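You operate a simulated robot arm through the tools that you are given. There is no shell and no other tool.

Carry out the task below with a simulated robot arm. There is one attempt and no reset: what you move stays moved.

TASK
Put things in order on the yard table top. At the end: the grey tall pot stands where the brown pale mill (marked "SALT") stood; the white starch tin stands on top of the blue wiping pad; the brown dark mill (marked "PEPPER") stands where the grey tall pot stood; the brown pale mill stands where the white starch tin stood; whatever was shut is shut again. Leave all else as you found it, and nothing knocked over.

Only the result counts: the job must be done as asked and must still hold three seconds after the hand-in. Knocking over, shifting, dropping, spilling or breaking anything else fails it.

THE ROBOT
A 6-joint arm with a two-finger parallel gripper, fixed in place. Base frame: the origin is at the foot of the arm, x ahead of it, y to its left, z up; the work surface is at about z = 0. Readings come in mm, rad, newtons and seconds.
With the tool pointing down near the work surface it reaches from about 160 to 420 mm from the base axis. Its first joint turns from -1.152 to 1.152 rad. Payload 1.57 kg.
The tool frame sits at the grasp point between the pads (the TCP): z along the fingers, y along the line on which they close. The tips reach 30 mm beyond it. Largest opening 80 mm; finger width 17, thickness 12; the body of the gripper, 40 by 82 mm, starts 80 mm behind the TCP.
Orientation is that of the tool frame in the base frame, as a unit quaternion [w, x, y, z]. With the fingers straight down and closing along the base's y, the tool's x points along the base's -x, its y along +y and its z along -z.

THE INTERFACE
- The arm moves only by the tool move_arm. Its argument "moves" is a list of rows, each a list of 7 numbers: the finger opening in mm, from 0 to 80, then the shift along the tool's x, y, z in units of 25 mm (1.0 is 25 mm), then the turn, a rotation vector about the tool's x, y, z in units of 5 degrees (1.0 is 5 degrees). In form: [[hand, x, y, z, wx, wy, wz], ...]. A call has 1 to 20 rows; each row shifts and turns the commanded pose from where the row before left it, along the tool's axes as they then stand. A call with a number of a shift or a turn outside -1 to 1 is refused whole. Rows are played at 5 a second. More than 50 mm and 0.15 rad between two rows, or a gripper value outside its range, and nothing of the call is played. Where a pose cannot be reached the arm comes as near as it can. A force on the tool above 40 N (or 10 N above the force at the start of the call, whichever is more), or a blocked arm, ends the call early, and 0.2 s more pass. The fingers move at their own pace (about 153 mm/s each) and stop on an object; they squeeze with about 30 N. The grip force told is the motor's: it shows also when the fingers shut on nothing. Time passes only in rows, and 0.2 s behind the last, so rows that do not move let the fingers close. The reply holds the time, the measured pose of the TCP, the force on the tool along the base axes, the opening and the grip force, in the units named above and with some noise, with the torque about the TCP (base axes, N m) and any sound that the robot's microphone picked up.
- Cameras (640 x 400 px; columns grow to the right, rows downward): "scene" is fixed at [59.2, -335.1, 418.7]; the picture's right is [0.76, -0.65, 0.00], its down [-0.40, -0.47, -0.79] and it looks along [0.51, 0.60, -0.62] (base axes); focal length 216 px, centre (320, 200). "wrist" rides on the gripper at [72, -7, -122] in the tool frame; the picture's right is [0.09, 1.00, 0.00], its down [-0.84, 0.08, -0.54] and it looks along [-0.54, 0.05, 0.84] (tool axes); focal length 238 px, centre (320, 200). There is no depth. A picture from a camera that has moved, and an enlarged one, comes with that camera's place and axes in the base frame and with its lens.
- capture(camera): a new picture of that camera. No time passes.
- inspect(camera, box): a new picture of the part [left, top, right, bottom] of that camera's present view, enlarged. No time passes.
- hand_in(): hands the job in; it is judged then, once.

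Places have to be worked out from the pictures, the camera data and where the tool is seen. Open the gripper and draw the arm clear of the work before you hand the job in, unless the task says otherwise.

The tools are called by a JSON object that holds its "method" and its "body". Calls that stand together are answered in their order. move_arm: Moves the arm, as the interface text tells. Its arguments: {"type":"object","properties":{"moves":{"type":"array"}},"required":["moves"]} The other tools are called the same way: capture (camera) takes a picture; inspect (camera, box) takes an enlarged picture of a part of a camera's view; hand_in () hands the job in.

At the start:

```text
clock: 0.0
position: [261.2, -102.0, 238.3]
tool_rot: [0.0, 0.0, 1.0, 0.0]
contact_force: [0.1, 0.1, 0.6]
wrist_torque: [-0.01, -0.01, 0.02]
gripper_width: 80.1
grip_force: 0.0
```

scene: 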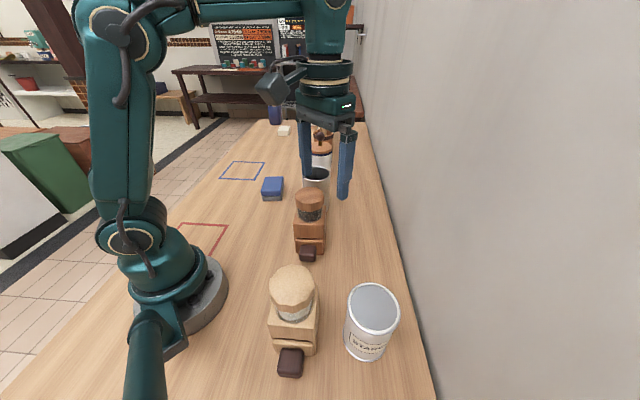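
wrist: 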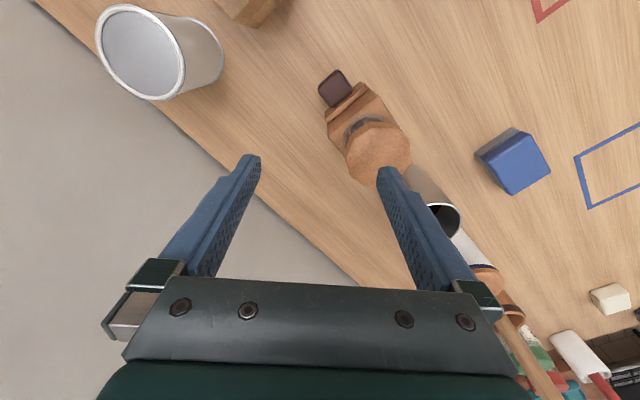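

I start by looking at the scene closely; the pictures show two mills, a starch tin, a grey pot, a blue pad and other things farther on. I enlarge parts of the views to locate them.

{"method": "inspect", "body": {"camera": "scene", "box": [220, 100, 420, 225]}}

{"method": "inspect", "body": {"camera": "scene", "box": [220, 240, 440, 400]}}

{"method": "inspect", "body": {"camera": "wrist", "box": [300, 50, 640, 400]}}

```text
3.20 times, centred on (320, 162) of scene
camera zoom: at [59.2, -335.1, 418.7], right [0.76, -0.65, 0.0], down [-0.4, -0.47, -0.79], along [0.51, 0.6, -0.62], focal length 693 px, centre (320, 320)
```

zoom: 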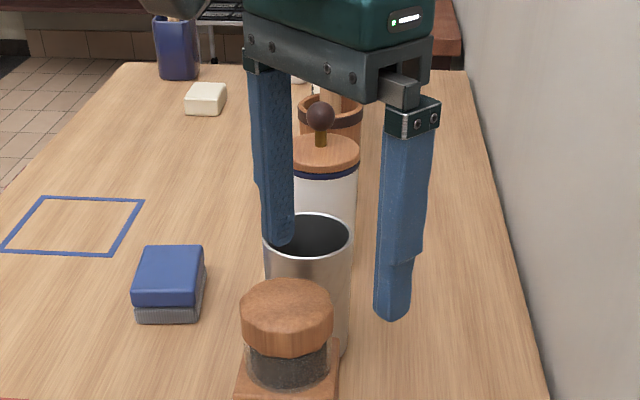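

```text
2.50 times, centred on (330, 320) of scene
camera zoom: at [59.2, -335.1, 418.7], right [0.76, -0.65, 0.0], down [-0.4, -0.47, -0.79], along [0.51, 0.6, -0.62], focal length 541 px, centre (295, -100)
```

zoom: 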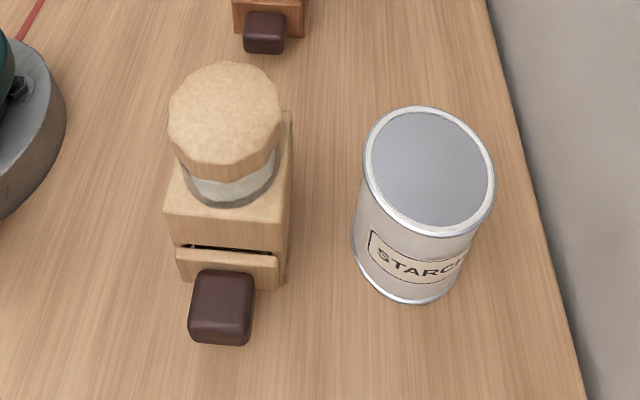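

```text
1.14 times, centred on (470, 225) of wrist
camera zoom: at [189.5, -108.1, 359.9], right [-0.09, 1.0, 0.0], down [0.84, 0.08, 0.54], along [0.54, 0.05, -0.84], focal length 272 px, centre (149, 171)
```

zoom: 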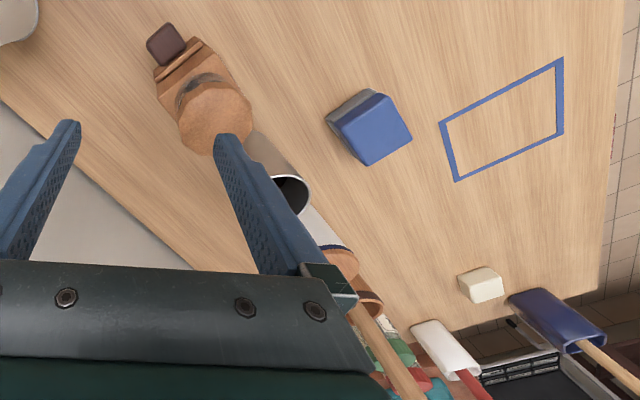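

The tin looks to be near (208, -276) and the pot near (345, 40), but I need better views. I raise and draw back the arm, free of all objects, to look down from another place.

{"method": "move_arm", "body": {"moves": [[80, 0, 0, -1, 0, 0, 0], [80, 0, 0, -1, 0, 0, 0], [80, 1, 0, -1, 0, 0, 0], [80, 1, 0, 0, 0, 0, 0], [80, 1, 0, 0, 0, 0, 0], [80, 0, 0, 0, 0, 0, 0]]}}

{"method": "capture", "body": {"camera": "wrist"}}

{"method": "capture", "body": {"camera": "scene"}}

```text
clock: 1.4
position: [183.3, -100.6, 306.3]
tool_rot: [-0.001, 0.0, 1.0, 0.0]
contact_force: [-1.6, 0.3, 0.4]
wrist_torque: [-0.01, 0.01, 0.01]
gripper_width: 80.0
grip_force: 0.1
out of reach, approached as far as the arm can: row 3
```

```text
taken
camera wrist: at [111.6, -106.5, 428.6], right [-0.09, 1.0, 0.0], down [0.84, 0.08, 0.54], along [0.54, 0.05, -0.84], focal length 238 px, centre (320, 200)
```

wrist: 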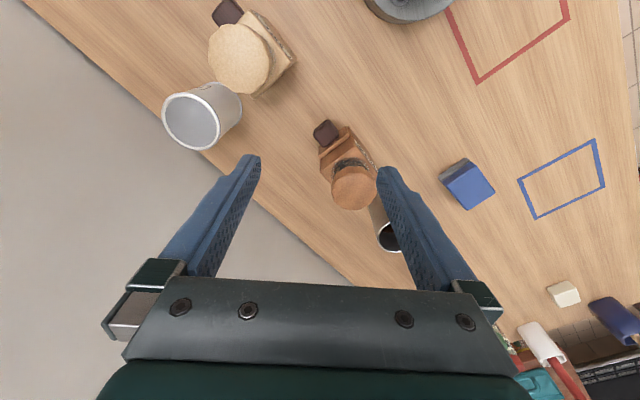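

```text
taken
```

scene: 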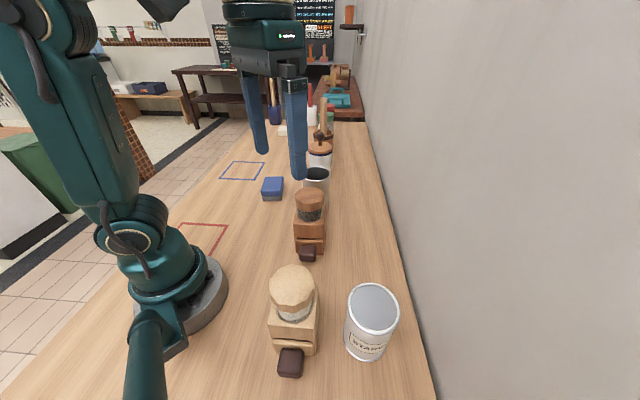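

The wall runs diagonally along the table; the mills, tin, pot and pad are now all in the wrist view. I enlarge the pieces to measure them and see how the mills are built.

{"method": "inspect", "body": {"camera": "wrist", "box": [140, 0, 320, 160]}}

{"method": "inspect", "body": {"camera": "wrist", "box": [300, 100, 520, 270]}}

{"method": "inspect", "body": {"camera": "scene", "box": [240, 120, 360, 270]}}

{"method": "inspect", "body": {"camera": "scene", "box": [250, 255, 410, 385]}}

```text
2.50 times, centred on (230, 80) of wrist
camera zoom: at [111.6, -106.5, 428.6], right [-0.09, 1.0, 0.0], down [0.84, 0.08, 0.54], along [0.54, 0.05, -0.84], focal length 596 px, centre (545, 500)
```

zoom: 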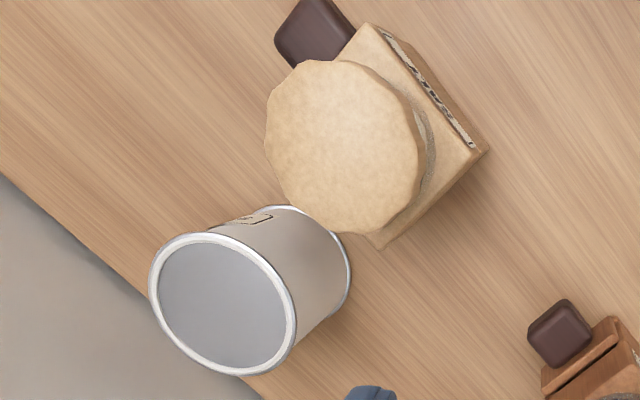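

```text
2.35 times, centred on (410, 185) of wrist
camera zoom: at [111.6, -106.5, 428.6], right [-0.09, 1.0, 0.0], down [0.84, 0.08, 0.54], along [0.54, 0.05, -0.84], focal length 561 px, centre (108, 235)
```

zoom: 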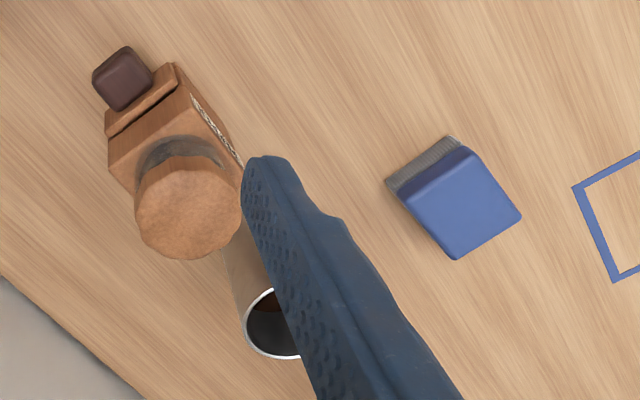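

```text
2.67 times, centred on (300, 195) of scene
camera zoom: at [59.2, -335.1, 418.7], right [0.76, -0.65, 0.0], down [-0.4, -0.47, -0.79], along [0.51, 0.6, -0.62], focal length 577 px, centre (373, 213)
```

zoom: 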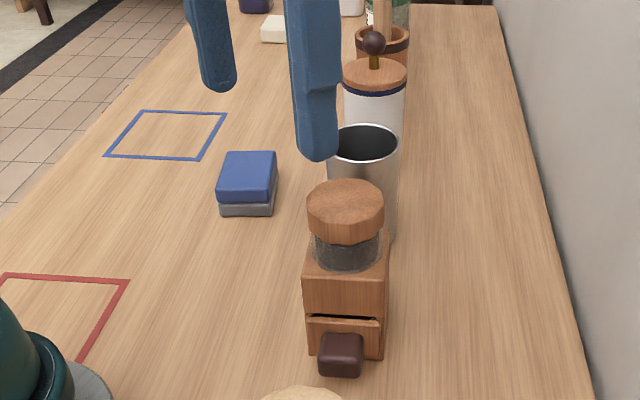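

```text
3.08 times, centred on (330, 320) of scene
camera zoom: at [59.2, -335.1, 418.7], right [0.76, -0.65, 0.0], down [-0.4, -0.47, -0.79], along [0.51, 0.6, -0.62], focal length 666 px, centre (289, -169)
```

zoom: 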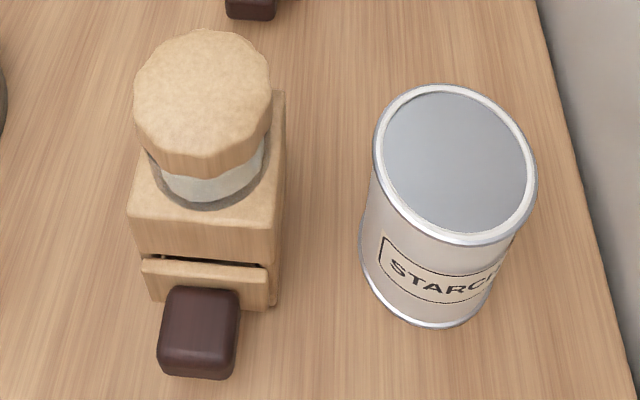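

The tin sits near (213, -273) and is about 102 tall and 75 wide; the pale mill is near (133, -190) with a square body of about 66 mm, reaching about 147. I turn the tool 45 degrees and go high above the tin for a closer look.

{"method": "move_arm", "body": {"moves": [[80, 0, 0, 0, 0, 0, 1], [80, 0, 0, 0, 0, 0, 1], [80, 0, 0, 0, 0, 0, 1], [80, 0, 0, 0, 0, 0, 1], [80, 0, 0, 0, 0, 0, 1], [80, 0, 0, 0, 0, 0, 1], [80, 0, 0, 0, 0, 0, 1], [80, 0, 0, 0, 0, 0, 1], [80, 0, 0, 0, 0, 0, 1], [80, -0.957, -0.674, 0.507, 0, 0, 0], [80, -0.957, -0.674, 0.507, 0, 0, 0], [80, -0.957, -0.674, 0.507, 0, 0, 0], [80, -0.957, -0.674, 0.507, 0, 0, 0], [80, -0.957, -0.674, 0.507, 0, 0, 0], [80, -0.957, -0.674, 0.507, 0, 0, 0], [80, 0, 0, 0, 0, 0, 0]]}}

{"method": "capture", "body": {"camera": "wrist"}}

{"method": "capture", "body": {"camera": "scene"}}

```text
clock: 4.8
position: [211.3, -274.0, 230.6]
tool_rot: [0.0, 0.383, 0.924, 0.0]
contact_force: [0.1, 0.4, 0.0]
wrist_torque: [0.01, 0.01, -0.01]
gripper_width: 80.1
grip_force: 0.1
```

```text
taken
camera wrist: at [157.2, -227.9, 353.5], right [0.64, 0.77, 0.0], down [0.65, -0.54, 0.54], along [0.42, -0.35, -0.84], focal length 238 px, centre (320, 200)
```

wrist: 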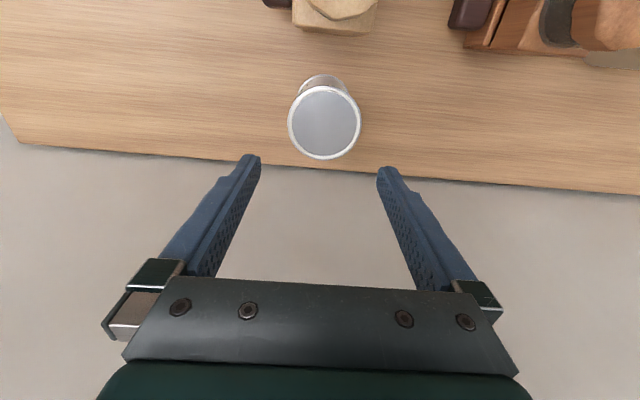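

```text
taken
```

scene: 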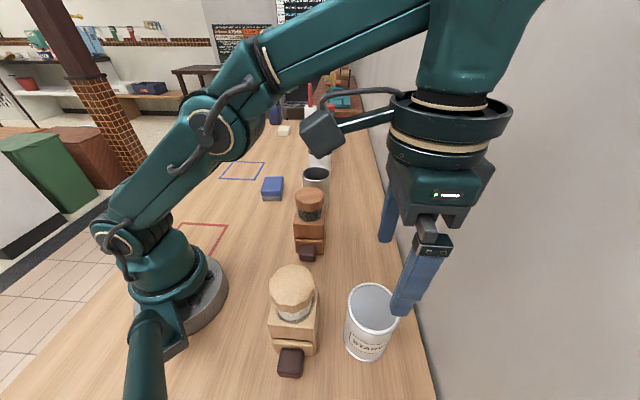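

The tin's centre reads about (213, -269) from this view, a few millimetres off the tool axis. I shift by that and lower to just above the tin to check alignment with the fingers.

{"method": "move_arm", "body": {"moves": [[80, 0.06, 0.2, 0, 0, 0, 0], [80, 0, 0, 1, 0, 0, 0], [80, 0, 0, 1, 0, 0, 0], [80, 0, 0, 1, 0, 0, 0], [80, 0, 0, 0, 0, 0, 0]]}}

{"method": "capture", "body": {"camera": "wrist"}}

{"method": "inspect", "body": {"camera": "scene", "box": [320, 210, 460, 380]}}

```text
clock: 6.0
position: [216.7, -269.0, 155.8]
tool_rot: [0.001, 0.382, 0.924, -0.001]
contact_force: [-0.3, 0.1, 0.2]
wrist_torque: [0.0, -0.01, -0.01]
gripper_width: 80.1
grip_force: 0.0
```

```text
taken
camera wrist: at [160.5, -222.6, 278.3], right [0.64, 0.77, 0.0], down [0.65, -0.54, 0.54], along [0.42, -0.35, -0.84], focal length 238 px, centre (320, 200)
```

wrist: 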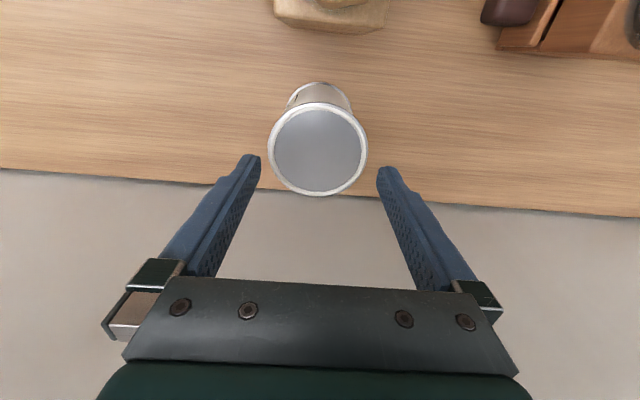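

```text
2.35 times, centred on (390, 295) of scene
camera zoom: at [59.2, -335.1, 418.7], right [0.76, -0.65, 0.0], down [-0.4, -0.47, -0.79], along [0.51, 0.6, -0.62], focal length 509 px, centre (155, -24)
```

zoom: 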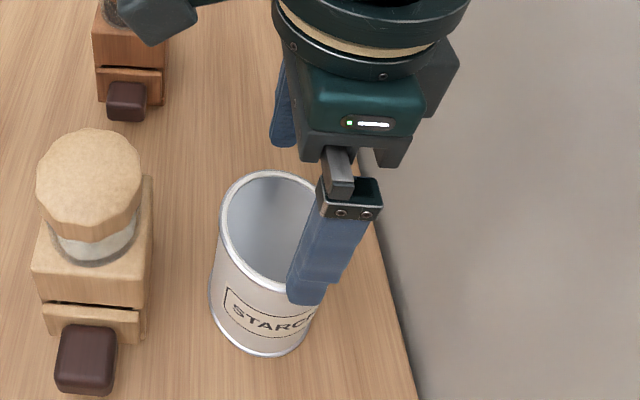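

The tin sits centred between the finger tips to within about a millimetre. I lower straight down over it to about z = 66 and then check before closing.

{"method": "move_arm", "body": {"moves": [[80, 0.05, 0, 0.5, 0, 0, 0], [80, 0, 0, 0.6, 0, 0, 0], [80, 0, 0, 0.6, 0, 0, 0], [80, 0, 0, 0, 0, 0, 0]]}}

{"method": "capture", "body": {"camera": "wrist"}}

```text
clock: 7.0
position: [214.1, -268.7, 112.1]
tool_rot: [0.0, 0.383, 0.924, 0.0]
contact_force: [-0.3, 0.4, 0.9]
wrist_torque: [0.0, 0.01, 0.02]
gripper_width: 80.0
grip_force: 0.1
```

```text
taken
camera wrist: at [160.0, -221.8, 235.4], right [0.64, 0.77, 0.0], down [0.65, -0.54, 0.54], along [0.42, -0.35, -0.84], focal length 238 px, centre (320, 200)
```

wrist: 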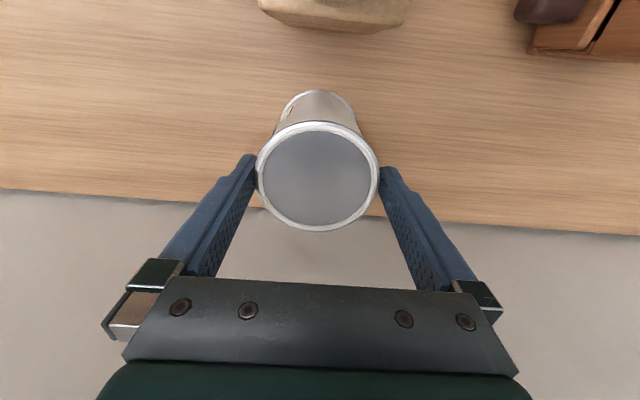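

The tips are now below the tin's rim with no contact. I go on down to about z = 64 and close the fingers.

{"method": "move_arm", "body": {"moves": [[80, 0, 0, 0.64, 0, 0, 0], [80, 0, 0, 0.64, 0, 0, 0], [80, 0, 0, 0.64, 0, 0, 0], [80, 0, 0, 0, 0, 0, 0]]}}

{"method": "capture", "body": {"camera": "wrist"}}

{"method": "capture", "body": {"camera": "scene"}}

```text
clock: 8.0
position: [215.8, -268.8, 65.6]
tool_rot: [0.0, 0.382, 0.924, 0.0]
contact_force: [0.0, 0.2, 0.3]
wrist_torque: [-0.01, 0.0, -0.02]
gripper_width: 80.1
grip_force: 0.0
```

```text
taken
camera wrist: at [160.1, -222.0, 187.2], right [0.64, 0.77, 0.0], down [0.65, -0.54, 0.54], along [0.42, -0.35, -0.84], focal length 238 px, centre (320, 200)
```

wrist: 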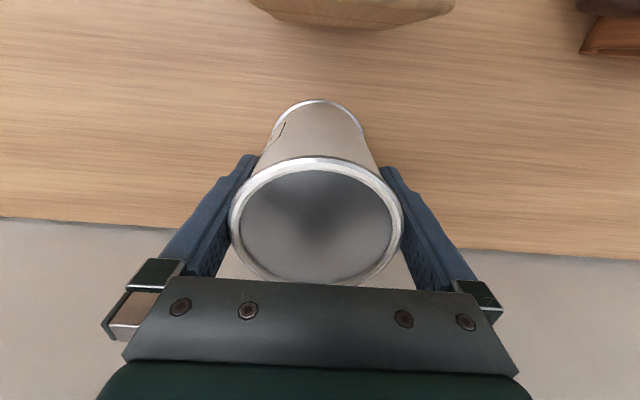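

```text
taken
```

scene: 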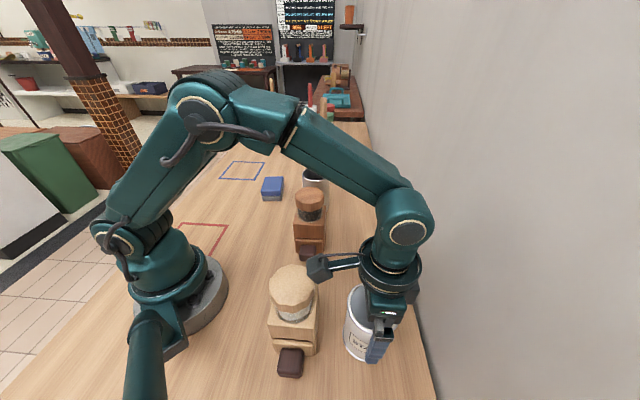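

The tin stands cleanly between the fingers. I close on it now.

{"method": "move_arm", "body": {"moves": [[50, 0, 0, 0, 0, 0, 0], [50, 0, 0, 0, 0, 0, 0], [50, 0, 0, 0, 0, 0, 0], [50, 0, 0, 0, 0, 0, 0]]}}

{"method": "inspect", "body": {"camera": "scene", "box": [300, 220, 460, 380]}}

```text
clock: 9.0
position: [215.1, -268.9, 66.0]
tool_rot: [0.001, 0.383, 0.924, 0.0]
contact_force: [0.6, 0.2, 0.2]
wrist_torque: [-0.01, -0.02, -0.03]
gripper_width: 71.4
grip_force: 30.2
```

```text
2.50 times, centred on (380, 300) of scene
camera zoom: at [59.2, -335.1, 418.7], right [0.76, -0.65, 0.0], down [-0.4, -0.47, -0.79], along [0.51, 0.6, -0.62], focal length 541 px, centre (170, -50)
```

zoom: 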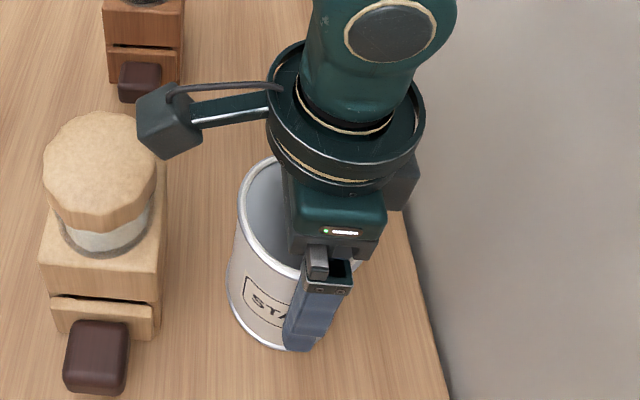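

The fingers hold the tin at 71.4 mm width. I lift it a little and check the force.

{"method": "move_arm", "body": {"moves": [[50, 0, 0, -0.4, 0, 0, 0], [50, 0, 0, -0.5, 0, 0, 0], [50, 0, 0, -0.6, 0, 0, 0], [50, 0, 0, 0, 0, 0, 0]]}}

{"method": "capture", "body": {"camera": "scene"}}

```text
clock: 10.0
position: [215.9, -267.5, 101.7]
tool_rot: [0.0, 0.382, 0.924, 0.0]
contact_force: [-0.5, -0.6, -1.8]
wrist_torque: [-0.01, 0.0, 0.0]
gripper_width: 71.4
grip_force: 30.2
```

```text
taken
```

scene: 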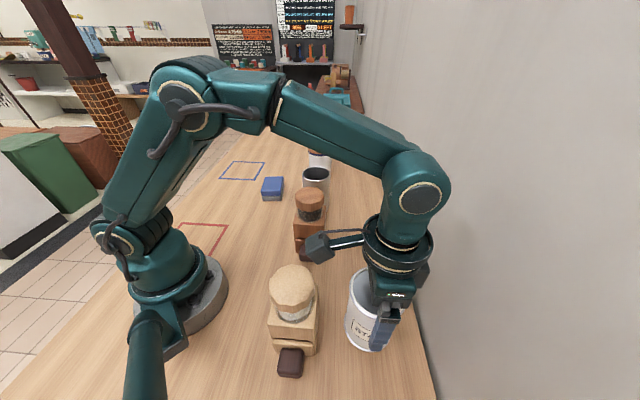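

The tin weighs about 2 N and hangs well. I lift it to clear the mills and carry it at about z = 245 towards the pad.

{"method": "move_arm", "body": {"moves": [[50, 0, 0, -0.75, 0, 0, 0], [50, 0, 0, -0.75, 0, 0, 0], [50, 0, 0, -0.75, 0, 0, 0], [50, 0, 0, -0.75, 0, 0, 0], [50, 0, 0, -0.75, 0, 0, 0], [50, 0, 0, -0.75, 0, 0, 0], [50, 0.6235, 0.95, -0.3, 0, 0, 0], [50, 0.6235, 0.95, -0.3, 0, 0, 0], [50, 0.6235, 0.95, -0.3, 0, 0, 0], [50, 0.6235, 0.95, -0.3, 0, 0, 0], [50, 0.6235, 0.95, 0, 0, 0, 0], [50, 0.6235, 0.95, 0, 0, 0, 0], [50, 0.6235, 0.95, 0, 0, 0, 0], [50, 0.6235, 0.95, 0, 0, 0, 0], [50, 0.6235, 0.95, 0, 0, 0, 0], [50, 0.6235, 0.95, 0, 0, 0, 0], [50, 0.6235, 0.95, 0, 0, 0, 0], [50, 0.6235, 0.95, 0, 0, 0, 0], [50, 0, 0, 0, 0, 0, 0]]}}

{"method": "capture", "body": {"camera": "wrist"}}

{"method": "capture", "body": {"camera": "scene"}}

```text
clock: 14.0
position: [285.4, 65.7, 246.4]
tool_rot: [0.001, 0.382, 0.924, 0.0]
contact_force: [-1.1, 0.5, -2.2]
wrist_torque: [0.0, -0.03, -0.01]
gripper_width: 71.3
grip_force: 29.8
```

```text
taken
camera wrist: at [229.6, 112.4, 367.9], right [0.64, 0.77, 0.0], down [0.65, -0.54, 0.54], along [0.42, -0.35, -0.84], focal length 238 px, centre (320, 200)
```

wrist: 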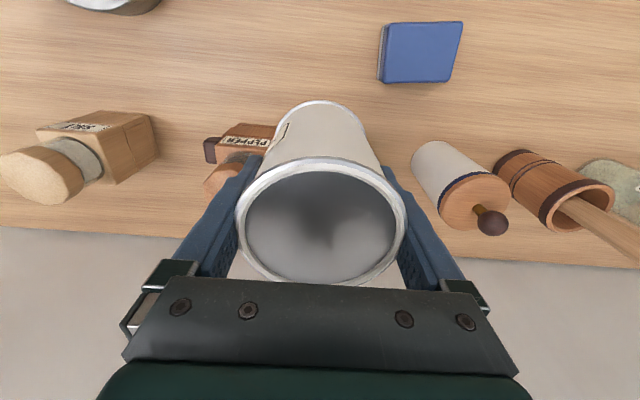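

```text
taken
```

scene: 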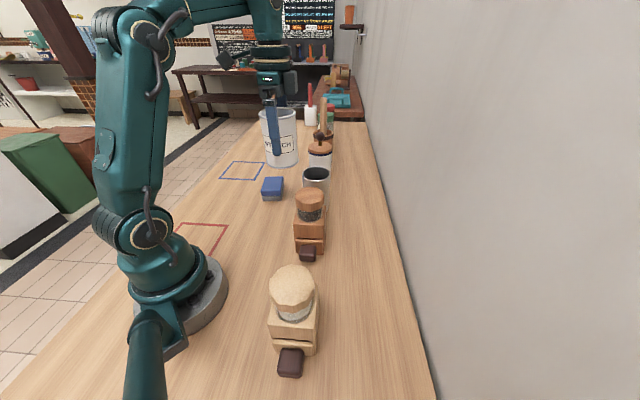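

The pad is plainly visible in the wrist view past the tin. I enlarge it to fix its corners.

{"method": "inspect", "body": {"camera": "wrist", "box": [360, 5, 480, 105]}}

{"method": "inspect", "body": {"camera": "scene", "box": [245, 165, 305, 210]}}

{"method": "inspect", "body": {"camera": "wrist", "box": [0, 90, 290, 220]}}

```text
4.00 times, centred on (420, 55) of wrist
camera zoom: at [229.6, 112.4, 367.9], right [0.64, 0.77, 0.0], down [0.65, -0.54, 0.54], along [0.42, -0.35, -0.84], focal length 953 px, centre (-80, 780)
```

zoom: 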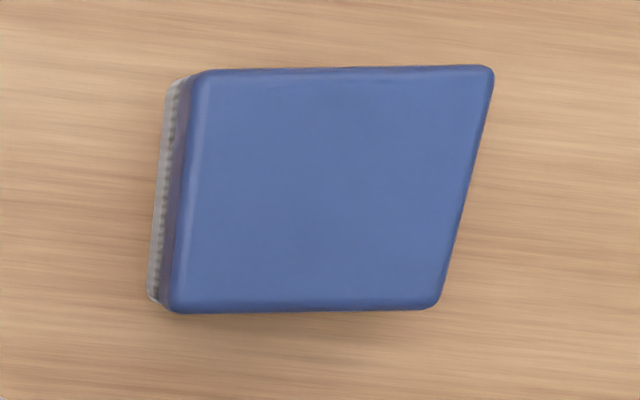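

```text
8.89 times, centred on (275, 188) of scene
camera zoom: at [59.2, -335.1, 418.7], right [0.76, -0.65, 0.0], down [-0.4, -0.47, -0.79], along [0.51, 0.6, -0.62], focal length 1924 px, centre (720, 311)
```

zoom: 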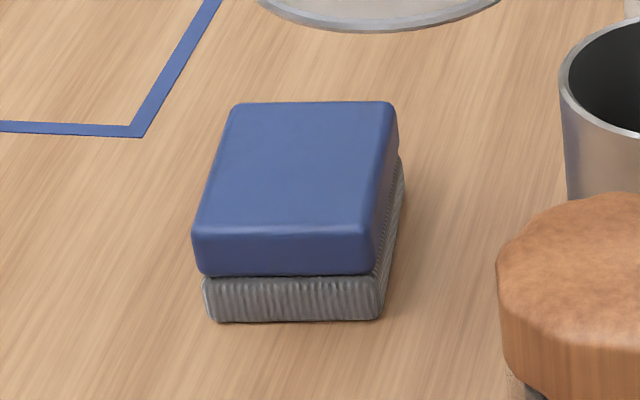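

```text
2.21 times, centred on (145, 155) of wrist
camera zoom: at [229.6, 112.4, 367.9], right [0.64, 0.77, 0.0], down [0.65, -0.54, 0.54], along [0.42, -0.35, -0.84], focal length 526 px, centre (706, 299)
```

zoom: 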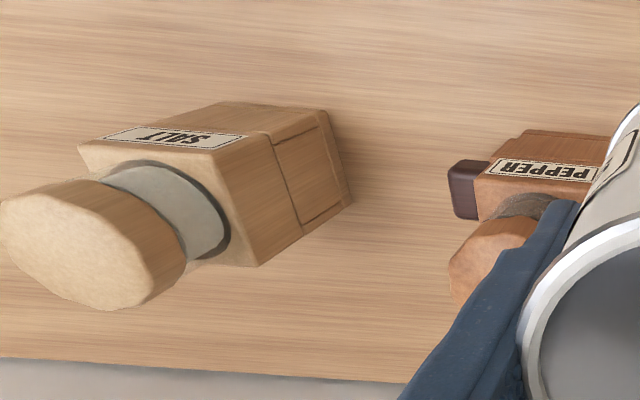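

The pad's centre comes out near (314, 199), about 60 by 82 mm and some 33 mm high. I carry the tin over it and come down to a safe height above.

{"method": "move_arm", "body": {"moves": [[50, 0.491, 0.766, 0.5, 0, 0, 0], [50, 0.491, 0.766, 0.7, 0, 0, 0], [50, 0.491, 0.766, 0.7, 0, 0, 0], [50, 0.491, 0.766, 0.7, 0, 0, 0], [50, 0.491, 0.766, 0.7, 0, 0, 0], [50, 0.491, 0.766, 0.7, 0, 0, 0], [50, 0, 0, 0, 0, 0, 0], [50, 0, 0, 0, 0, 0, 0]]}}

{"method": "capture", "body": {"camera": "wrist"}}

{"method": "inspect", "body": {"camera": "scene", "box": [220, 100, 340, 220]}}

```text
clock: 15.8
position: [313.0, 199.7, 145.3]
tool_rot: [0.0, 0.383, 0.924, -0.001]
contact_force: [0.3, -0.1, -2.8]
wrist_torque: [0.03, 0.0, 0.03]
gripper_width: 71.2
grip_force: 30.0
```

```text
taken
camera wrist: at [258.1, 246.1, 267.5], right [0.64, 0.77, 0.0], down [0.65, -0.54, 0.54], along [0.42, -0.35, -0.84], focal length 238 px, centre (320, 200)
```

wrist: 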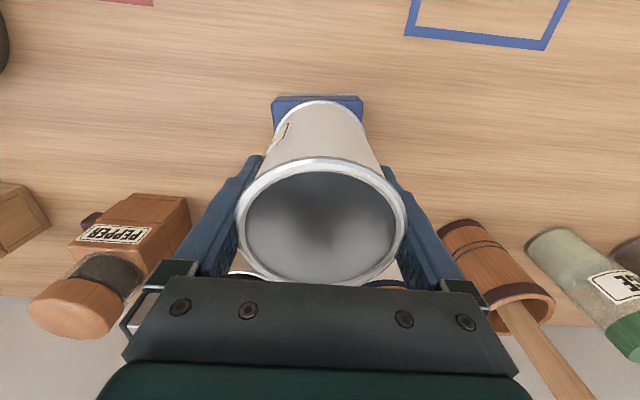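

```text
3.33 times, centred on (280, 160) of scene
camera zoom: at [59.2, -335.1, 418.7], right [0.76, -0.65, 0.0], down [-0.4, -0.47, -0.79], along [0.51, 0.6, -0.62], focal length 722 px, centre (453, 333)
```

zoom: 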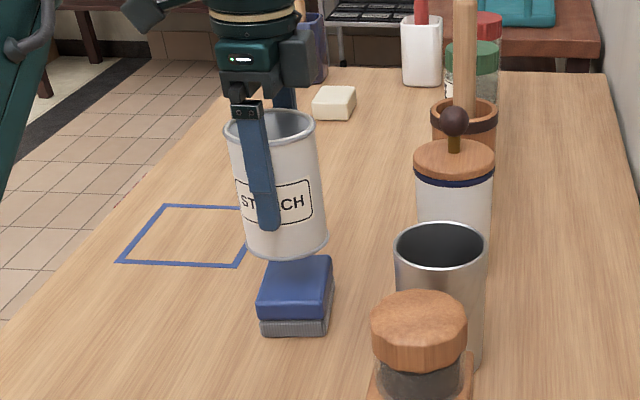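

The tin hangs above the pad. I enlarge the wrist view to check how the pad lies under it.

{"method": "inspect", "body": {"camera": "wrist", "box": [250, 75, 390, 165]}}

{"method": "inspect", "body": {"camera": "scene", "box": [250, 130, 310, 210]}}

```text
4.44 times, centred on (320, 120) of wrist
camera zoom: at [258.1, 246.1, 267.5], right [0.64, 0.77, 0.0], down [0.65, -0.54, 0.54], along [0.42, -0.35, -0.84], focal length 1059 px, centre (320, 556)
```

zoom: 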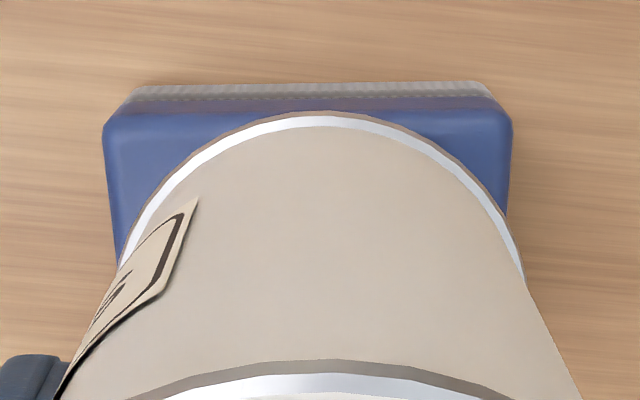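

```text
5.00 times, centred on (280, 170) of scene
camera zoom: at [59.2, -335.1, 418.7], right [0.76, -0.65, 0.0], down [-0.4, -0.47, -0.79], along [0.51, 0.6, -0.62], focal length 1082 px, centre (520, 350)
```

zoom: 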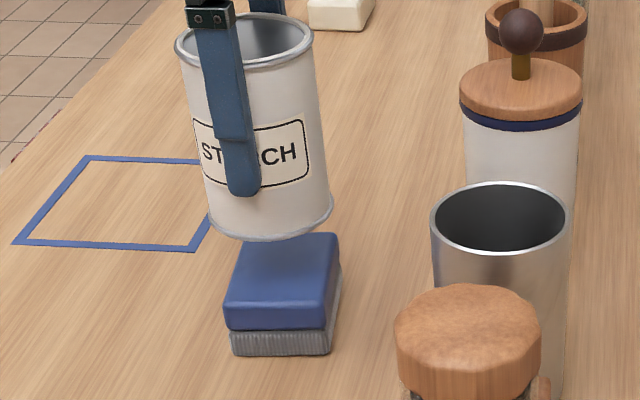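

The pad's corners put its centre at (313.5, 198.3), right under the tin. I come down to just above it, then in small steps watching the force.

{"method": "move_arm", "body": {"moves": [[50, 0, 0, 0.5, 0, 0, 0], [50, 0, 0, 0.5, 0, 0, 0], [50, 0, 0, 0.36, 0, 0, 0], [50, 0, 0, 0, 0, 0, 0]]}}

{"method": "inspect", "body": {"camera": "scene", "box": [250, 130, 310, 210]}}

```text
clock: 16.8
position: [313.3, 198.9, 109.8]
tool_rot: [0.0, 0.383, 0.924, 0.0]
contact_force: [0.3, 0.3, -2.2]
wrist_torque: [0.03, -0.01, -0.01]
gripper_width: 71.3
grip_force: 30.1
```

```text
5.00 times, centred on (280, 170) of scene
camera zoom: at [59.2, -335.1, 418.7], right [0.76, -0.65, 0.0], down [-0.4, -0.47, -0.79], along [0.51, 0.6, -0.62], focal length 1082 px, centre (520, 350)
```

zoom: 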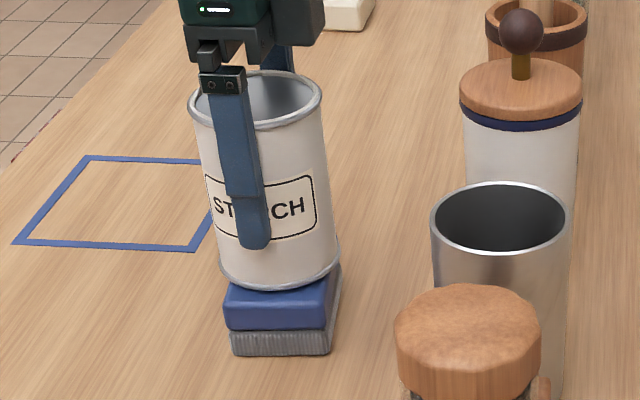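

The tin's bottom is about 10 mm over the pad. I lower in 2 mm steps and watch the force.

{"method": "move_arm", "body": {"moves": [[50, 0, 0, 0.1, 0, 0, 0], [50, 0, 0, 0.1, 0, 0, 0], [50, 0, 0, 0.08, 0, 0, 0], [50, 0, 0, 0, 0, 0, 0]]}}

```text
clock: 17.8
position: [313.5, 198.1, 104.2]
tool_rot: [0.001, 0.383, 0.924, 0.001]
contact_force: [-0.4, -1.6, 22.6]
wrist_torque: [-0.49, 0.29, -0.06]
gripper_width: 71.5
grip_force: 30.2
```

Contact came at about z = 104, so the pad is some 38 mm high, and the tin now presses on it. I ease up about 1.5 mm before releasing and look.

{"method": "move_arm", "body": {"moves": [[50, 0, 0, -0.05, 0, 0, 0], [50, 0, 0, 0, 0, 0, 0]]}}

{"method": "inspect", "body": {"camera": "scene", "box": [250, 130, 310, 210]}}

{"method": "inspect", "body": {"camera": "wrist", "box": [220, 75, 420, 205]}}

```text
clock: 18.4
position: [313.2, 199.1, 105.9]
tool_rot: [0.001, 0.383, 0.924, 0.001]
contact_force: [2.7, 1.5, 5.4]
wrist_torque: [0.01, -0.31, 0.06]
gripper_width: 71.2
grip_force: 30.0
```

```text
5.00 times, centred on (280, 170) of scene
camera zoom: at [59.2, -335.1, 418.7], right [0.76, -0.65, 0.0], down [-0.4, -0.47, -0.79], along [0.51, 0.6, -0.62], focal length 1082 px, centre (520, 350)
```

zoom: 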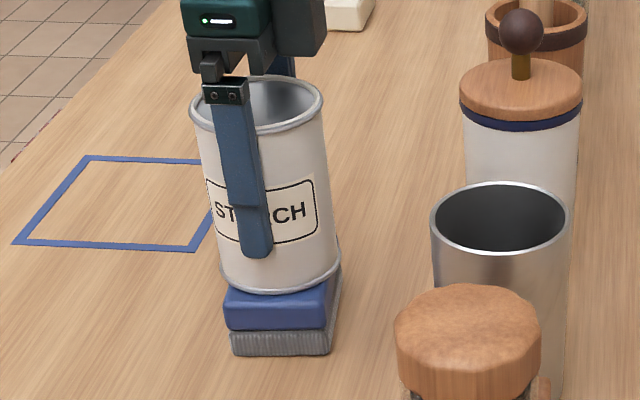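

```text
3.08 times, centred on (320, 140) of wrist
camera zoom: at [258.7, 245.2, 227.2], right [0.64, 0.77, 0.0], down [0.65, -0.54, 0.54], along [0.42, -0.35, -0.84], focal length 733 px, centre (320, 385)
```

zoom: 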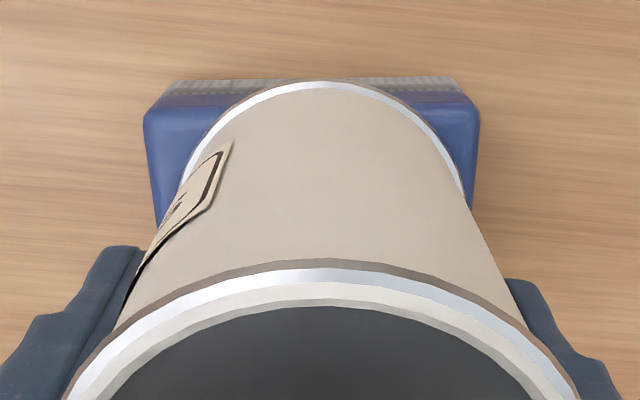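

The tin is centred on the pad (an even 7 mm overhang at the near side). I release and rise straight up.

{"method": "move_arm", "body": {"moves": [[74, 0, 0, 0, 0, 0, 0], [80, 0, 0, 0, 0, 0, 0], [80, 0, 0, 0, 0, 0, 0], [80, 0, 0, 0, 0, 0, 0]]}}

{"method": "inspect", "body": {"camera": "scene", "box": [250, 130, 310, 210]}}

{"method": "capture", "body": {"camera": "wrist"}}

```text
clock: 19.4
position: [312.7, 198.3, 106.0]
tool_rot: [0.0, 0.383, 0.924, 0.0]
contact_force: [-0.3, -0.8, -0.2]
wrist_torque: [-0.01, -0.01, -0.03]
gripper_width: 80.0
grip_force: 0.0
```

```text
5.00 times, centred on (280, 170) of scene
camera zoom: at [59.2, -335.1, 418.7], right [0.76, -0.65, 0.0], down [-0.4, -0.47, -0.79], along [0.51, 0.6, -0.62], focal length 1082 px, centre (520, 350)
```

zoom: 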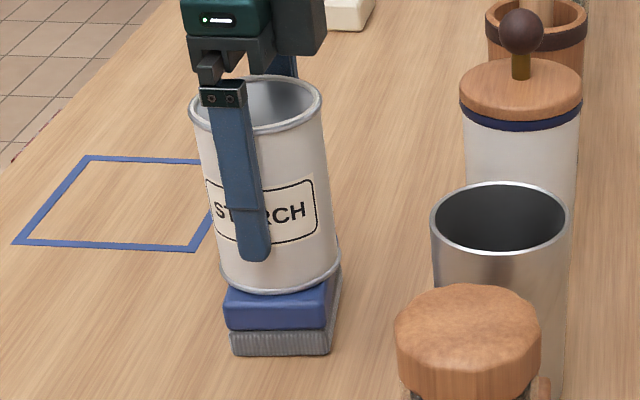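

```text
taken
camera wrist: at [258.7, 245.1, 227.6], right [0.64, 0.77, 0.0], down [0.65, -0.54, 0.54], along [0.42, -0.35, -0.84], focal length 238 px, centre (320, 200)
```

wrist: 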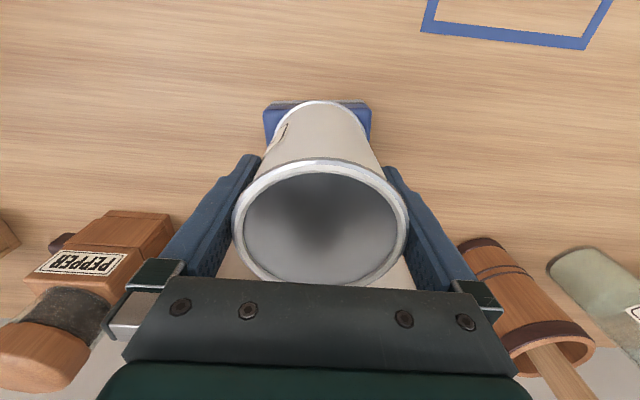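

The tin stands freely on the pad. I rise straight up until the finger tips clear its rim, then check.

{"method": "move_arm", "body": {"moves": [[80, 0, 0, -0.3, 0, 0, 0], [80, 0, 0, -0.6, 0, 0, 0], [80, 0, 0, -0.6, 0, 0, 0], [80, 0, 0, -0.6, 0, 0, 0], [80, 0, 0, -0.6, 0, 0, 0], [80, 0, 0, -0.5, 0, 0, 0], [80, 0, 0, 0, 0, 0, 0]]}}

{"method": "capture", "body": {"camera": "scene"}}

{"method": "capture", "body": {"camera": "wrist"}}

```text
clock: 21.0
position: [313.1, 198.5, 186.4]
tool_rot: [0.001, 0.382, 0.924, -0.001]
contact_force: [0.4, -0.1, 0.3]
wrist_torque: [0.02, -0.04, 0.01]
gripper_width: 79.9
grip_force: 0.1
```

```text
taken
```

scene: 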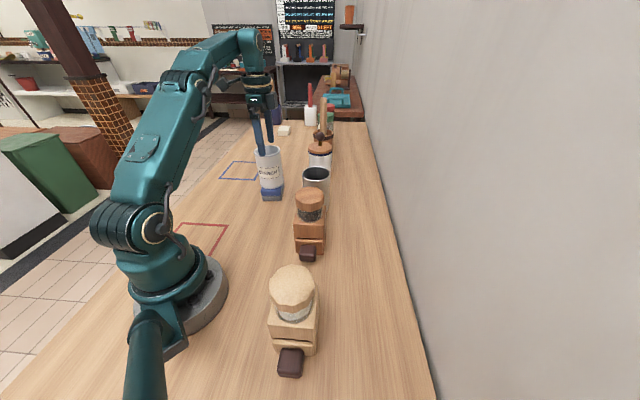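

```text
taken
camera wrist: at [258.7, 245.5, 308.4], right [0.64, 0.77, 0.0], down [0.65, -0.54, 0.54], along [0.42, -0.35, -0.84], focal length 238 px, centre (320, 200)
```

wrist: 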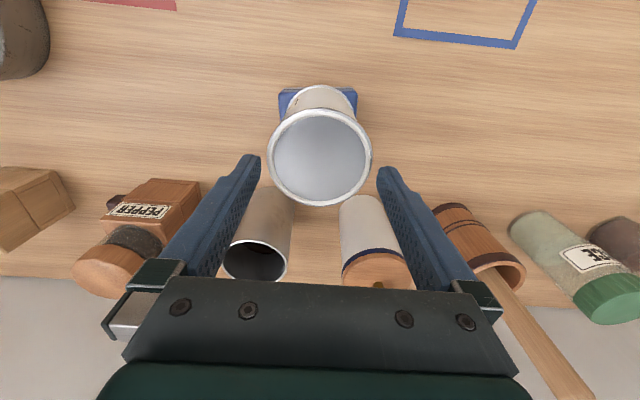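

The tin stands well on the pad and the fingers are clear of it. I now travel high, inside the row of objects, to above the pale mill.

{"method": "move_arm", "body": {"moves": [[80, 0, -0.5, -0.6, 0, 0, 0], [80, -0.031, -0.95, -0.5, 0, 0, 0], [80, -0.031, -0.95, -0.5, 0, 0, 0], [80, -0.031, -0.95, -0.5, 0, 0, 0], [80, -0.031, -0.95, -0.26, 0, 0, 0], [80, -0.478, -0.98, 0, 0, 0, 0], [80, -0.478, -0.98, 0, 0, 0, 0], [80, -0.478, -0.98, 0, 0, 0, 0], [80, -0.478, -0.98, 0, 0, 0, 0], [80, -0.478, -0.98, 0, 0, 0, 0], [80, -0.478, -0.98, 0, 0, 0, 0], [80, -0.478, -0.98, 0, 0, 0, 0], [80, -0.478, -0.98, 0, 0, 0, 0], [80, -0.478, -0.98, 0, 0, 0, 0], [80, -0.478, -0.98, 0, 0, 0, 0], [80, -0.478, -0.98, 0, 0, 0, 0], [80, -0.478, -0.98, 0, 0, 0, 0], [80, 0, 0, 0, 0, 0, 0]]}}

{"method": "capture", "body": {"camera": "wrist"}}

{"method": "capture", "body": {"camera": "scene"}}

```text
clock: 24.8
position: [133.5, -188.6, 244.8]
tool_rot: [0.0, 0.383, 0.924, 0.0]
contact_force: [0.7, 0.6, 0.3]
wrist_torque: [-0.01, -0.03, 0.03]
gripper_width: 79.9
grip_force: 0.2
```

```text
taken
camera wrist: at [77.4, -141.8, 366.6], right [0.64, 0.77, 0.0], down [0.65, -0.54, 0.54], along [0.42, -0.35, -0.84], focal length 238 px, centre (320, 200)
```

wrist: 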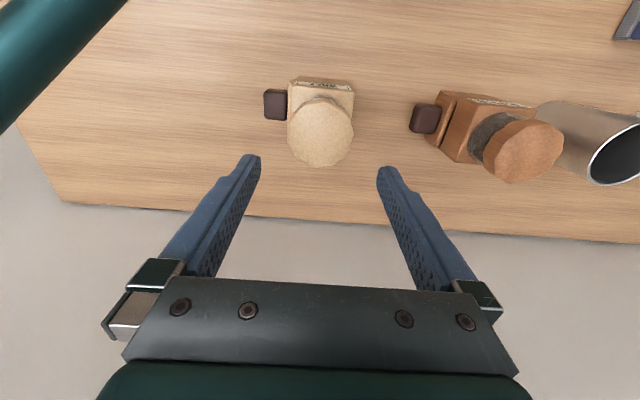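

```text
taken
```

scene: 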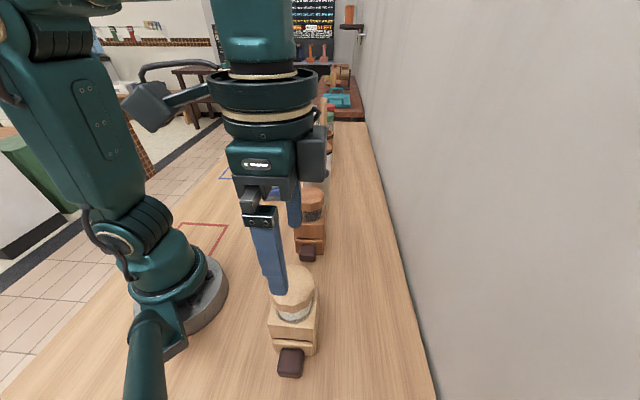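

This view shows both mills and the pot clearly. I enlarge them to measure their places.

{"method": "inspect", "body": {"camera": "wrist", "box": [250, 60, 410, 180]}}

{"method": "inspect", "body": {"camera": "wrist", "box": [400, 70, 640, 220]}}

{"method": "inspect", "body": {"camera": "scene", "box": [245, 250, 345, 390]}}

```text
3.33 times, centred on (330, 120) of wrist
camera zoom: at [77.4, -141.8, 366.6], right [0.64, 0.77, 0.0], down [0.65, -0.54, 0.54], along [0.42, -0.35, -0.84], focal length 794 px, centre (287, 467)
```

zoom: 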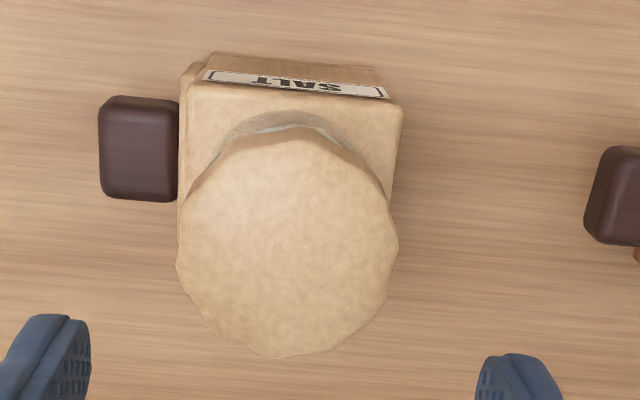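

```text
2.67 times, centred on (520, 145) of wrist
camera zoom: at [77.4, -141.8, 366.6], right [0.64, 0.77, 0.0], down [0.65, -0.54, 0.54], along [0.42, -0.35, -0.84], focal length 636 px, centre (-213, 347)
```

zoom: 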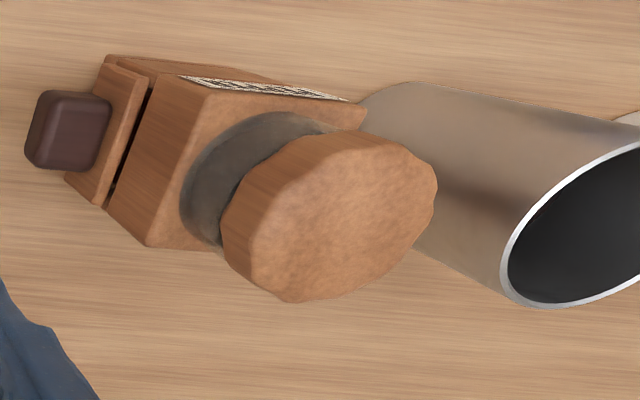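

```text
2.86 times, centred on (295, 320) of scene
camera zoom: at [59.2, -335.1, 418.7], right [0.76, -0.65, 0.0], down [-0.4, -0.47, -0.79], along [0.51, 0.6, -0.62], focal length 618 px, centre (391, -143)
```

zoom: 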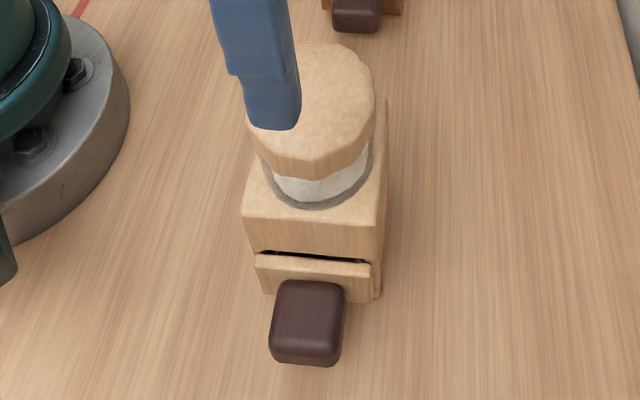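

The pale mill's centre is at about (132.5, -187.6), its body about 67 mm wide and 89 high, with the cap top near 147. I turn the tool a quarter turn so that the fingers close on the label side and the wall side, away from the drawer.

{"method": "move_arm", "body": {"moves": [[80, 0, 0, 0, 0, 0, 1], [80, 0, 0, 0, 0, 0, 1], [80, 0, 0, 0, 0, 0, 1], [80, 0, 0, 0, 0, 0, 1], [80, 0, 0, 0, 0, 0, 1], [80, 0, 0, 0, 0, 0, 1], [80, 0, 0, 0, 0, 0, 1], [80, 0, 0, 0, 0, 0, 1], [80, 0, 0, 0, 0, 0, 1], [80, 0, 0, 0, 0, 0, 1], [80, 0, 0, 0, 0, 0, 1], [80, 0, 0, 0, 0, 0, 1], [80, 0, 0, 0, 0, 0, 1], [80, 0, 0, 0, 0, 0, 1], [80, 0, 0, 0, 0, 0, 1], [80, 0, 0, 0, 0, 0, 1], [80, 0, 0, 0, 0, 0, 1], [80, 0, 0, 0, 0, 0, 1], [80, 0, 0, 0, 0, 0, 0]]}}

{"method": "capture", "body": {"camera": "wrist"}}

{"method": "capture", "body": {"camera": "scene"}}

```text
clock: 28.8
position: [131.6, -189.3, 243.6]
tool_rot: [0.0, 0.924, 0.382, 0.0]
contact_force: [-0.2, -0.5, 0.1]
wrist_torque: [-0.01, 0.02, 0.0]
gripper_width: 80.0
grip_force: 0.1
```

```text
taken
camera wrist: at [179.2, -132.2, 366.6], right [0.77, -0.64, 0.0], down [-0.54, -0.65, 0.54], along [-0.35, -0.42, -0.84], focal length 238 px, centre (320, 200)
```

wrist: 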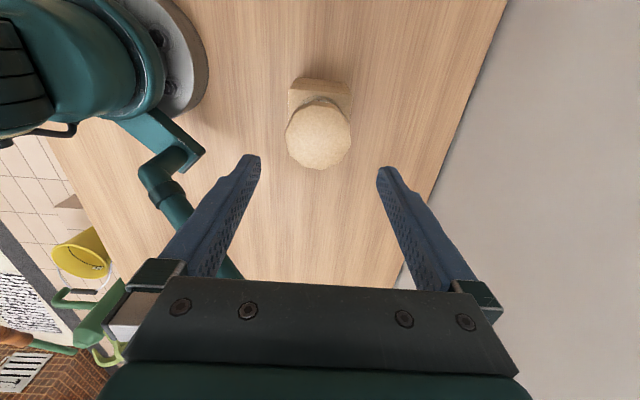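

```text
taken
```

scene: 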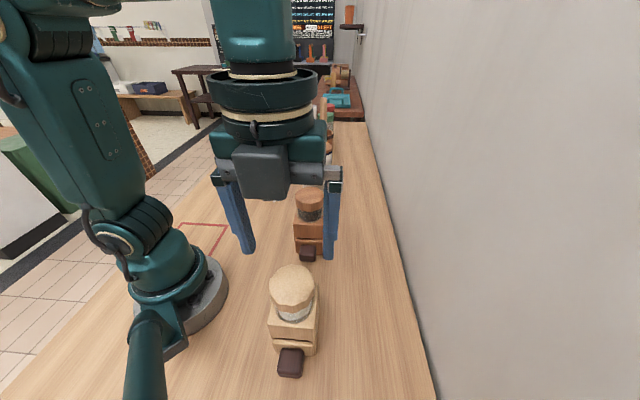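

The mill lies centred between the fingers, about 2 mm off along the other axis. I correct that and lower until the tips are just above its cap.

{"method": "move_arm", "body": {"moves": [[80, 0.07, 0, 0.6, 0, 0, 0], [80, 0, 0, 0.6, 0, 0, 0], [80, 0, 0, 0.6, 0, 0, 0], [80, 0, 0, 0.5, 0, 0, 0], [80, 0, 0, 0, 0, 0, 0]]}}

{"method": "capture", "body": {"camera": "wrist"}}

{"method": "inspect", "body": {"camera": "scene", "box": [220, 180, 380, 390]}}

```text
clock: 30.0
position: [134.7, -187.0, 186.7]
tool_rot: [0.0, 0.924, 0.383, -0.001]
contact_force: [0.1, 0.2, 0.2]
wrist_torque: [0.01, 0.0, 0.0]
gripper_width: 80.0
grip_force: 0.1
```

```text
taken
camera wrist: at [180.6, -130.4, 309.0], right [0.77, -0.64, 0.0], down [-0.54, -0.65, 0.54], along [-0.35, -0.42, -0.84], focal length 238 px, centre (320, 200)
```

wrist: 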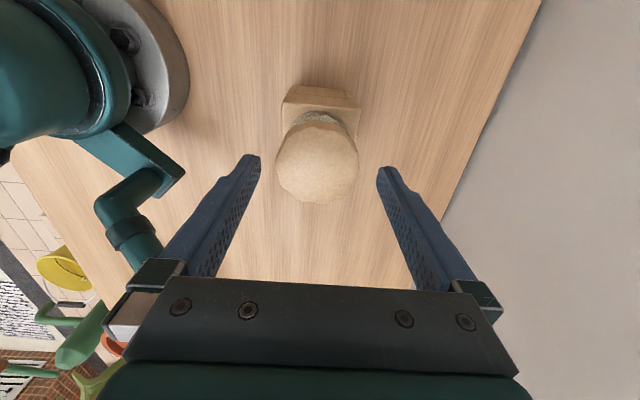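

```text
1.90 times, centred on (300, 285) of scene
camera zoom: at [59.2, -335.1, 418.7], right [0.76, -0.65, 0.0], down [-0.4, -0.47, -0.79], along [0.51, 0.6, -0.62], focal length 412 px, centre (358, 38)
```

zoom: 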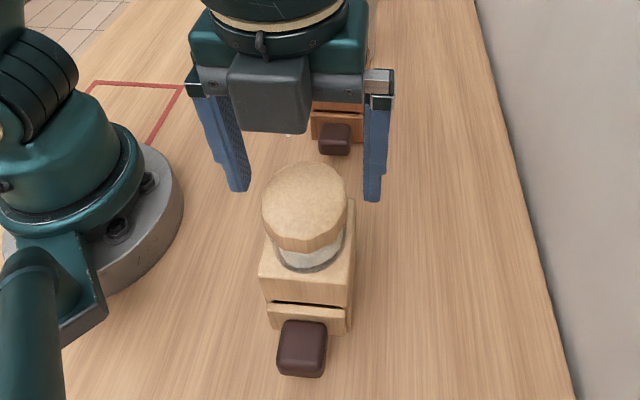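

The cap passes with even room on both sides. I lower on to z about 82, so that the tips sit on the body below the jar, and check.

{"method": "move_arm", "body": {"moves": [[80, -0.03, 0, 0.6, 0, 0, 0], [80, 0, 0, 0.6, 0, 0, 0], [80, 0, 0, 0.6, 0, 0, 0], [80, 0, 0, 0.6, 0, 0, 0], [80, 0, 0, 0.6, 0, 0, 0], [80, 0, 0, 0, 0, 0, 0]]}}

{"method": "capture", "body": {"camera": "wrist"}}

{"method": "inspect", "body": {"camera": "scene", "box": [220, 180, 380, 390]}}

```text
clock: 31.4
position: [133.5, -188.1, 112.3]
tool_rot: [0.0, 0.924, 0.382, 0.0]
contact_force: [-0.7, -0.6, 0.6]
wrist_torque: [0.02, 0.01, 0.02]
gripper_width: 79.9
grip_force: 0.1
```

```text
taken
camera wrist: at [180.3, -131.8, 234.3], right [0.77, -0.64, 0.0], down [-0.54, -0.65, 0.54], along [-0.35, -0.42, -0.84], focal length 238 px, centre (320, 200)
```

wrist: 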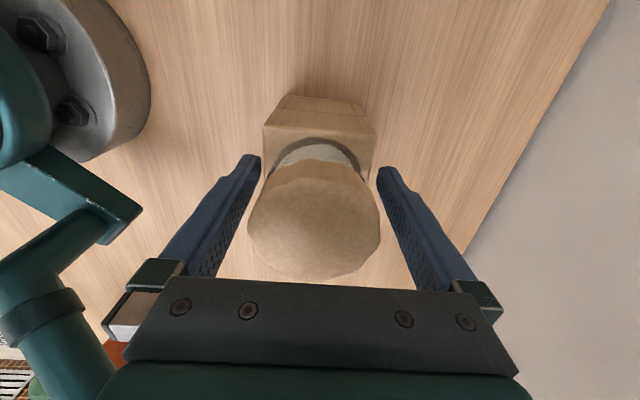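

```text
1.90 times, centred on (300, 285) of scene
camera zoom: at [59.2, -335.1, 418.7], right [0.76, -0.65, 0.0], down [-0.4, -0.47, -0.79], along [0.51, 0.6, -0.62], focal length 412 px, centre (358, 38)
```

zoom: 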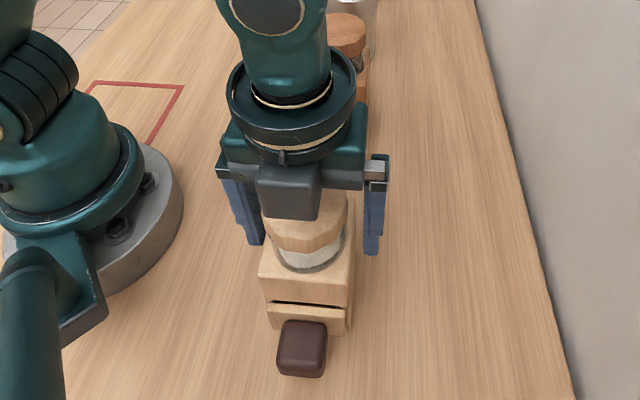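

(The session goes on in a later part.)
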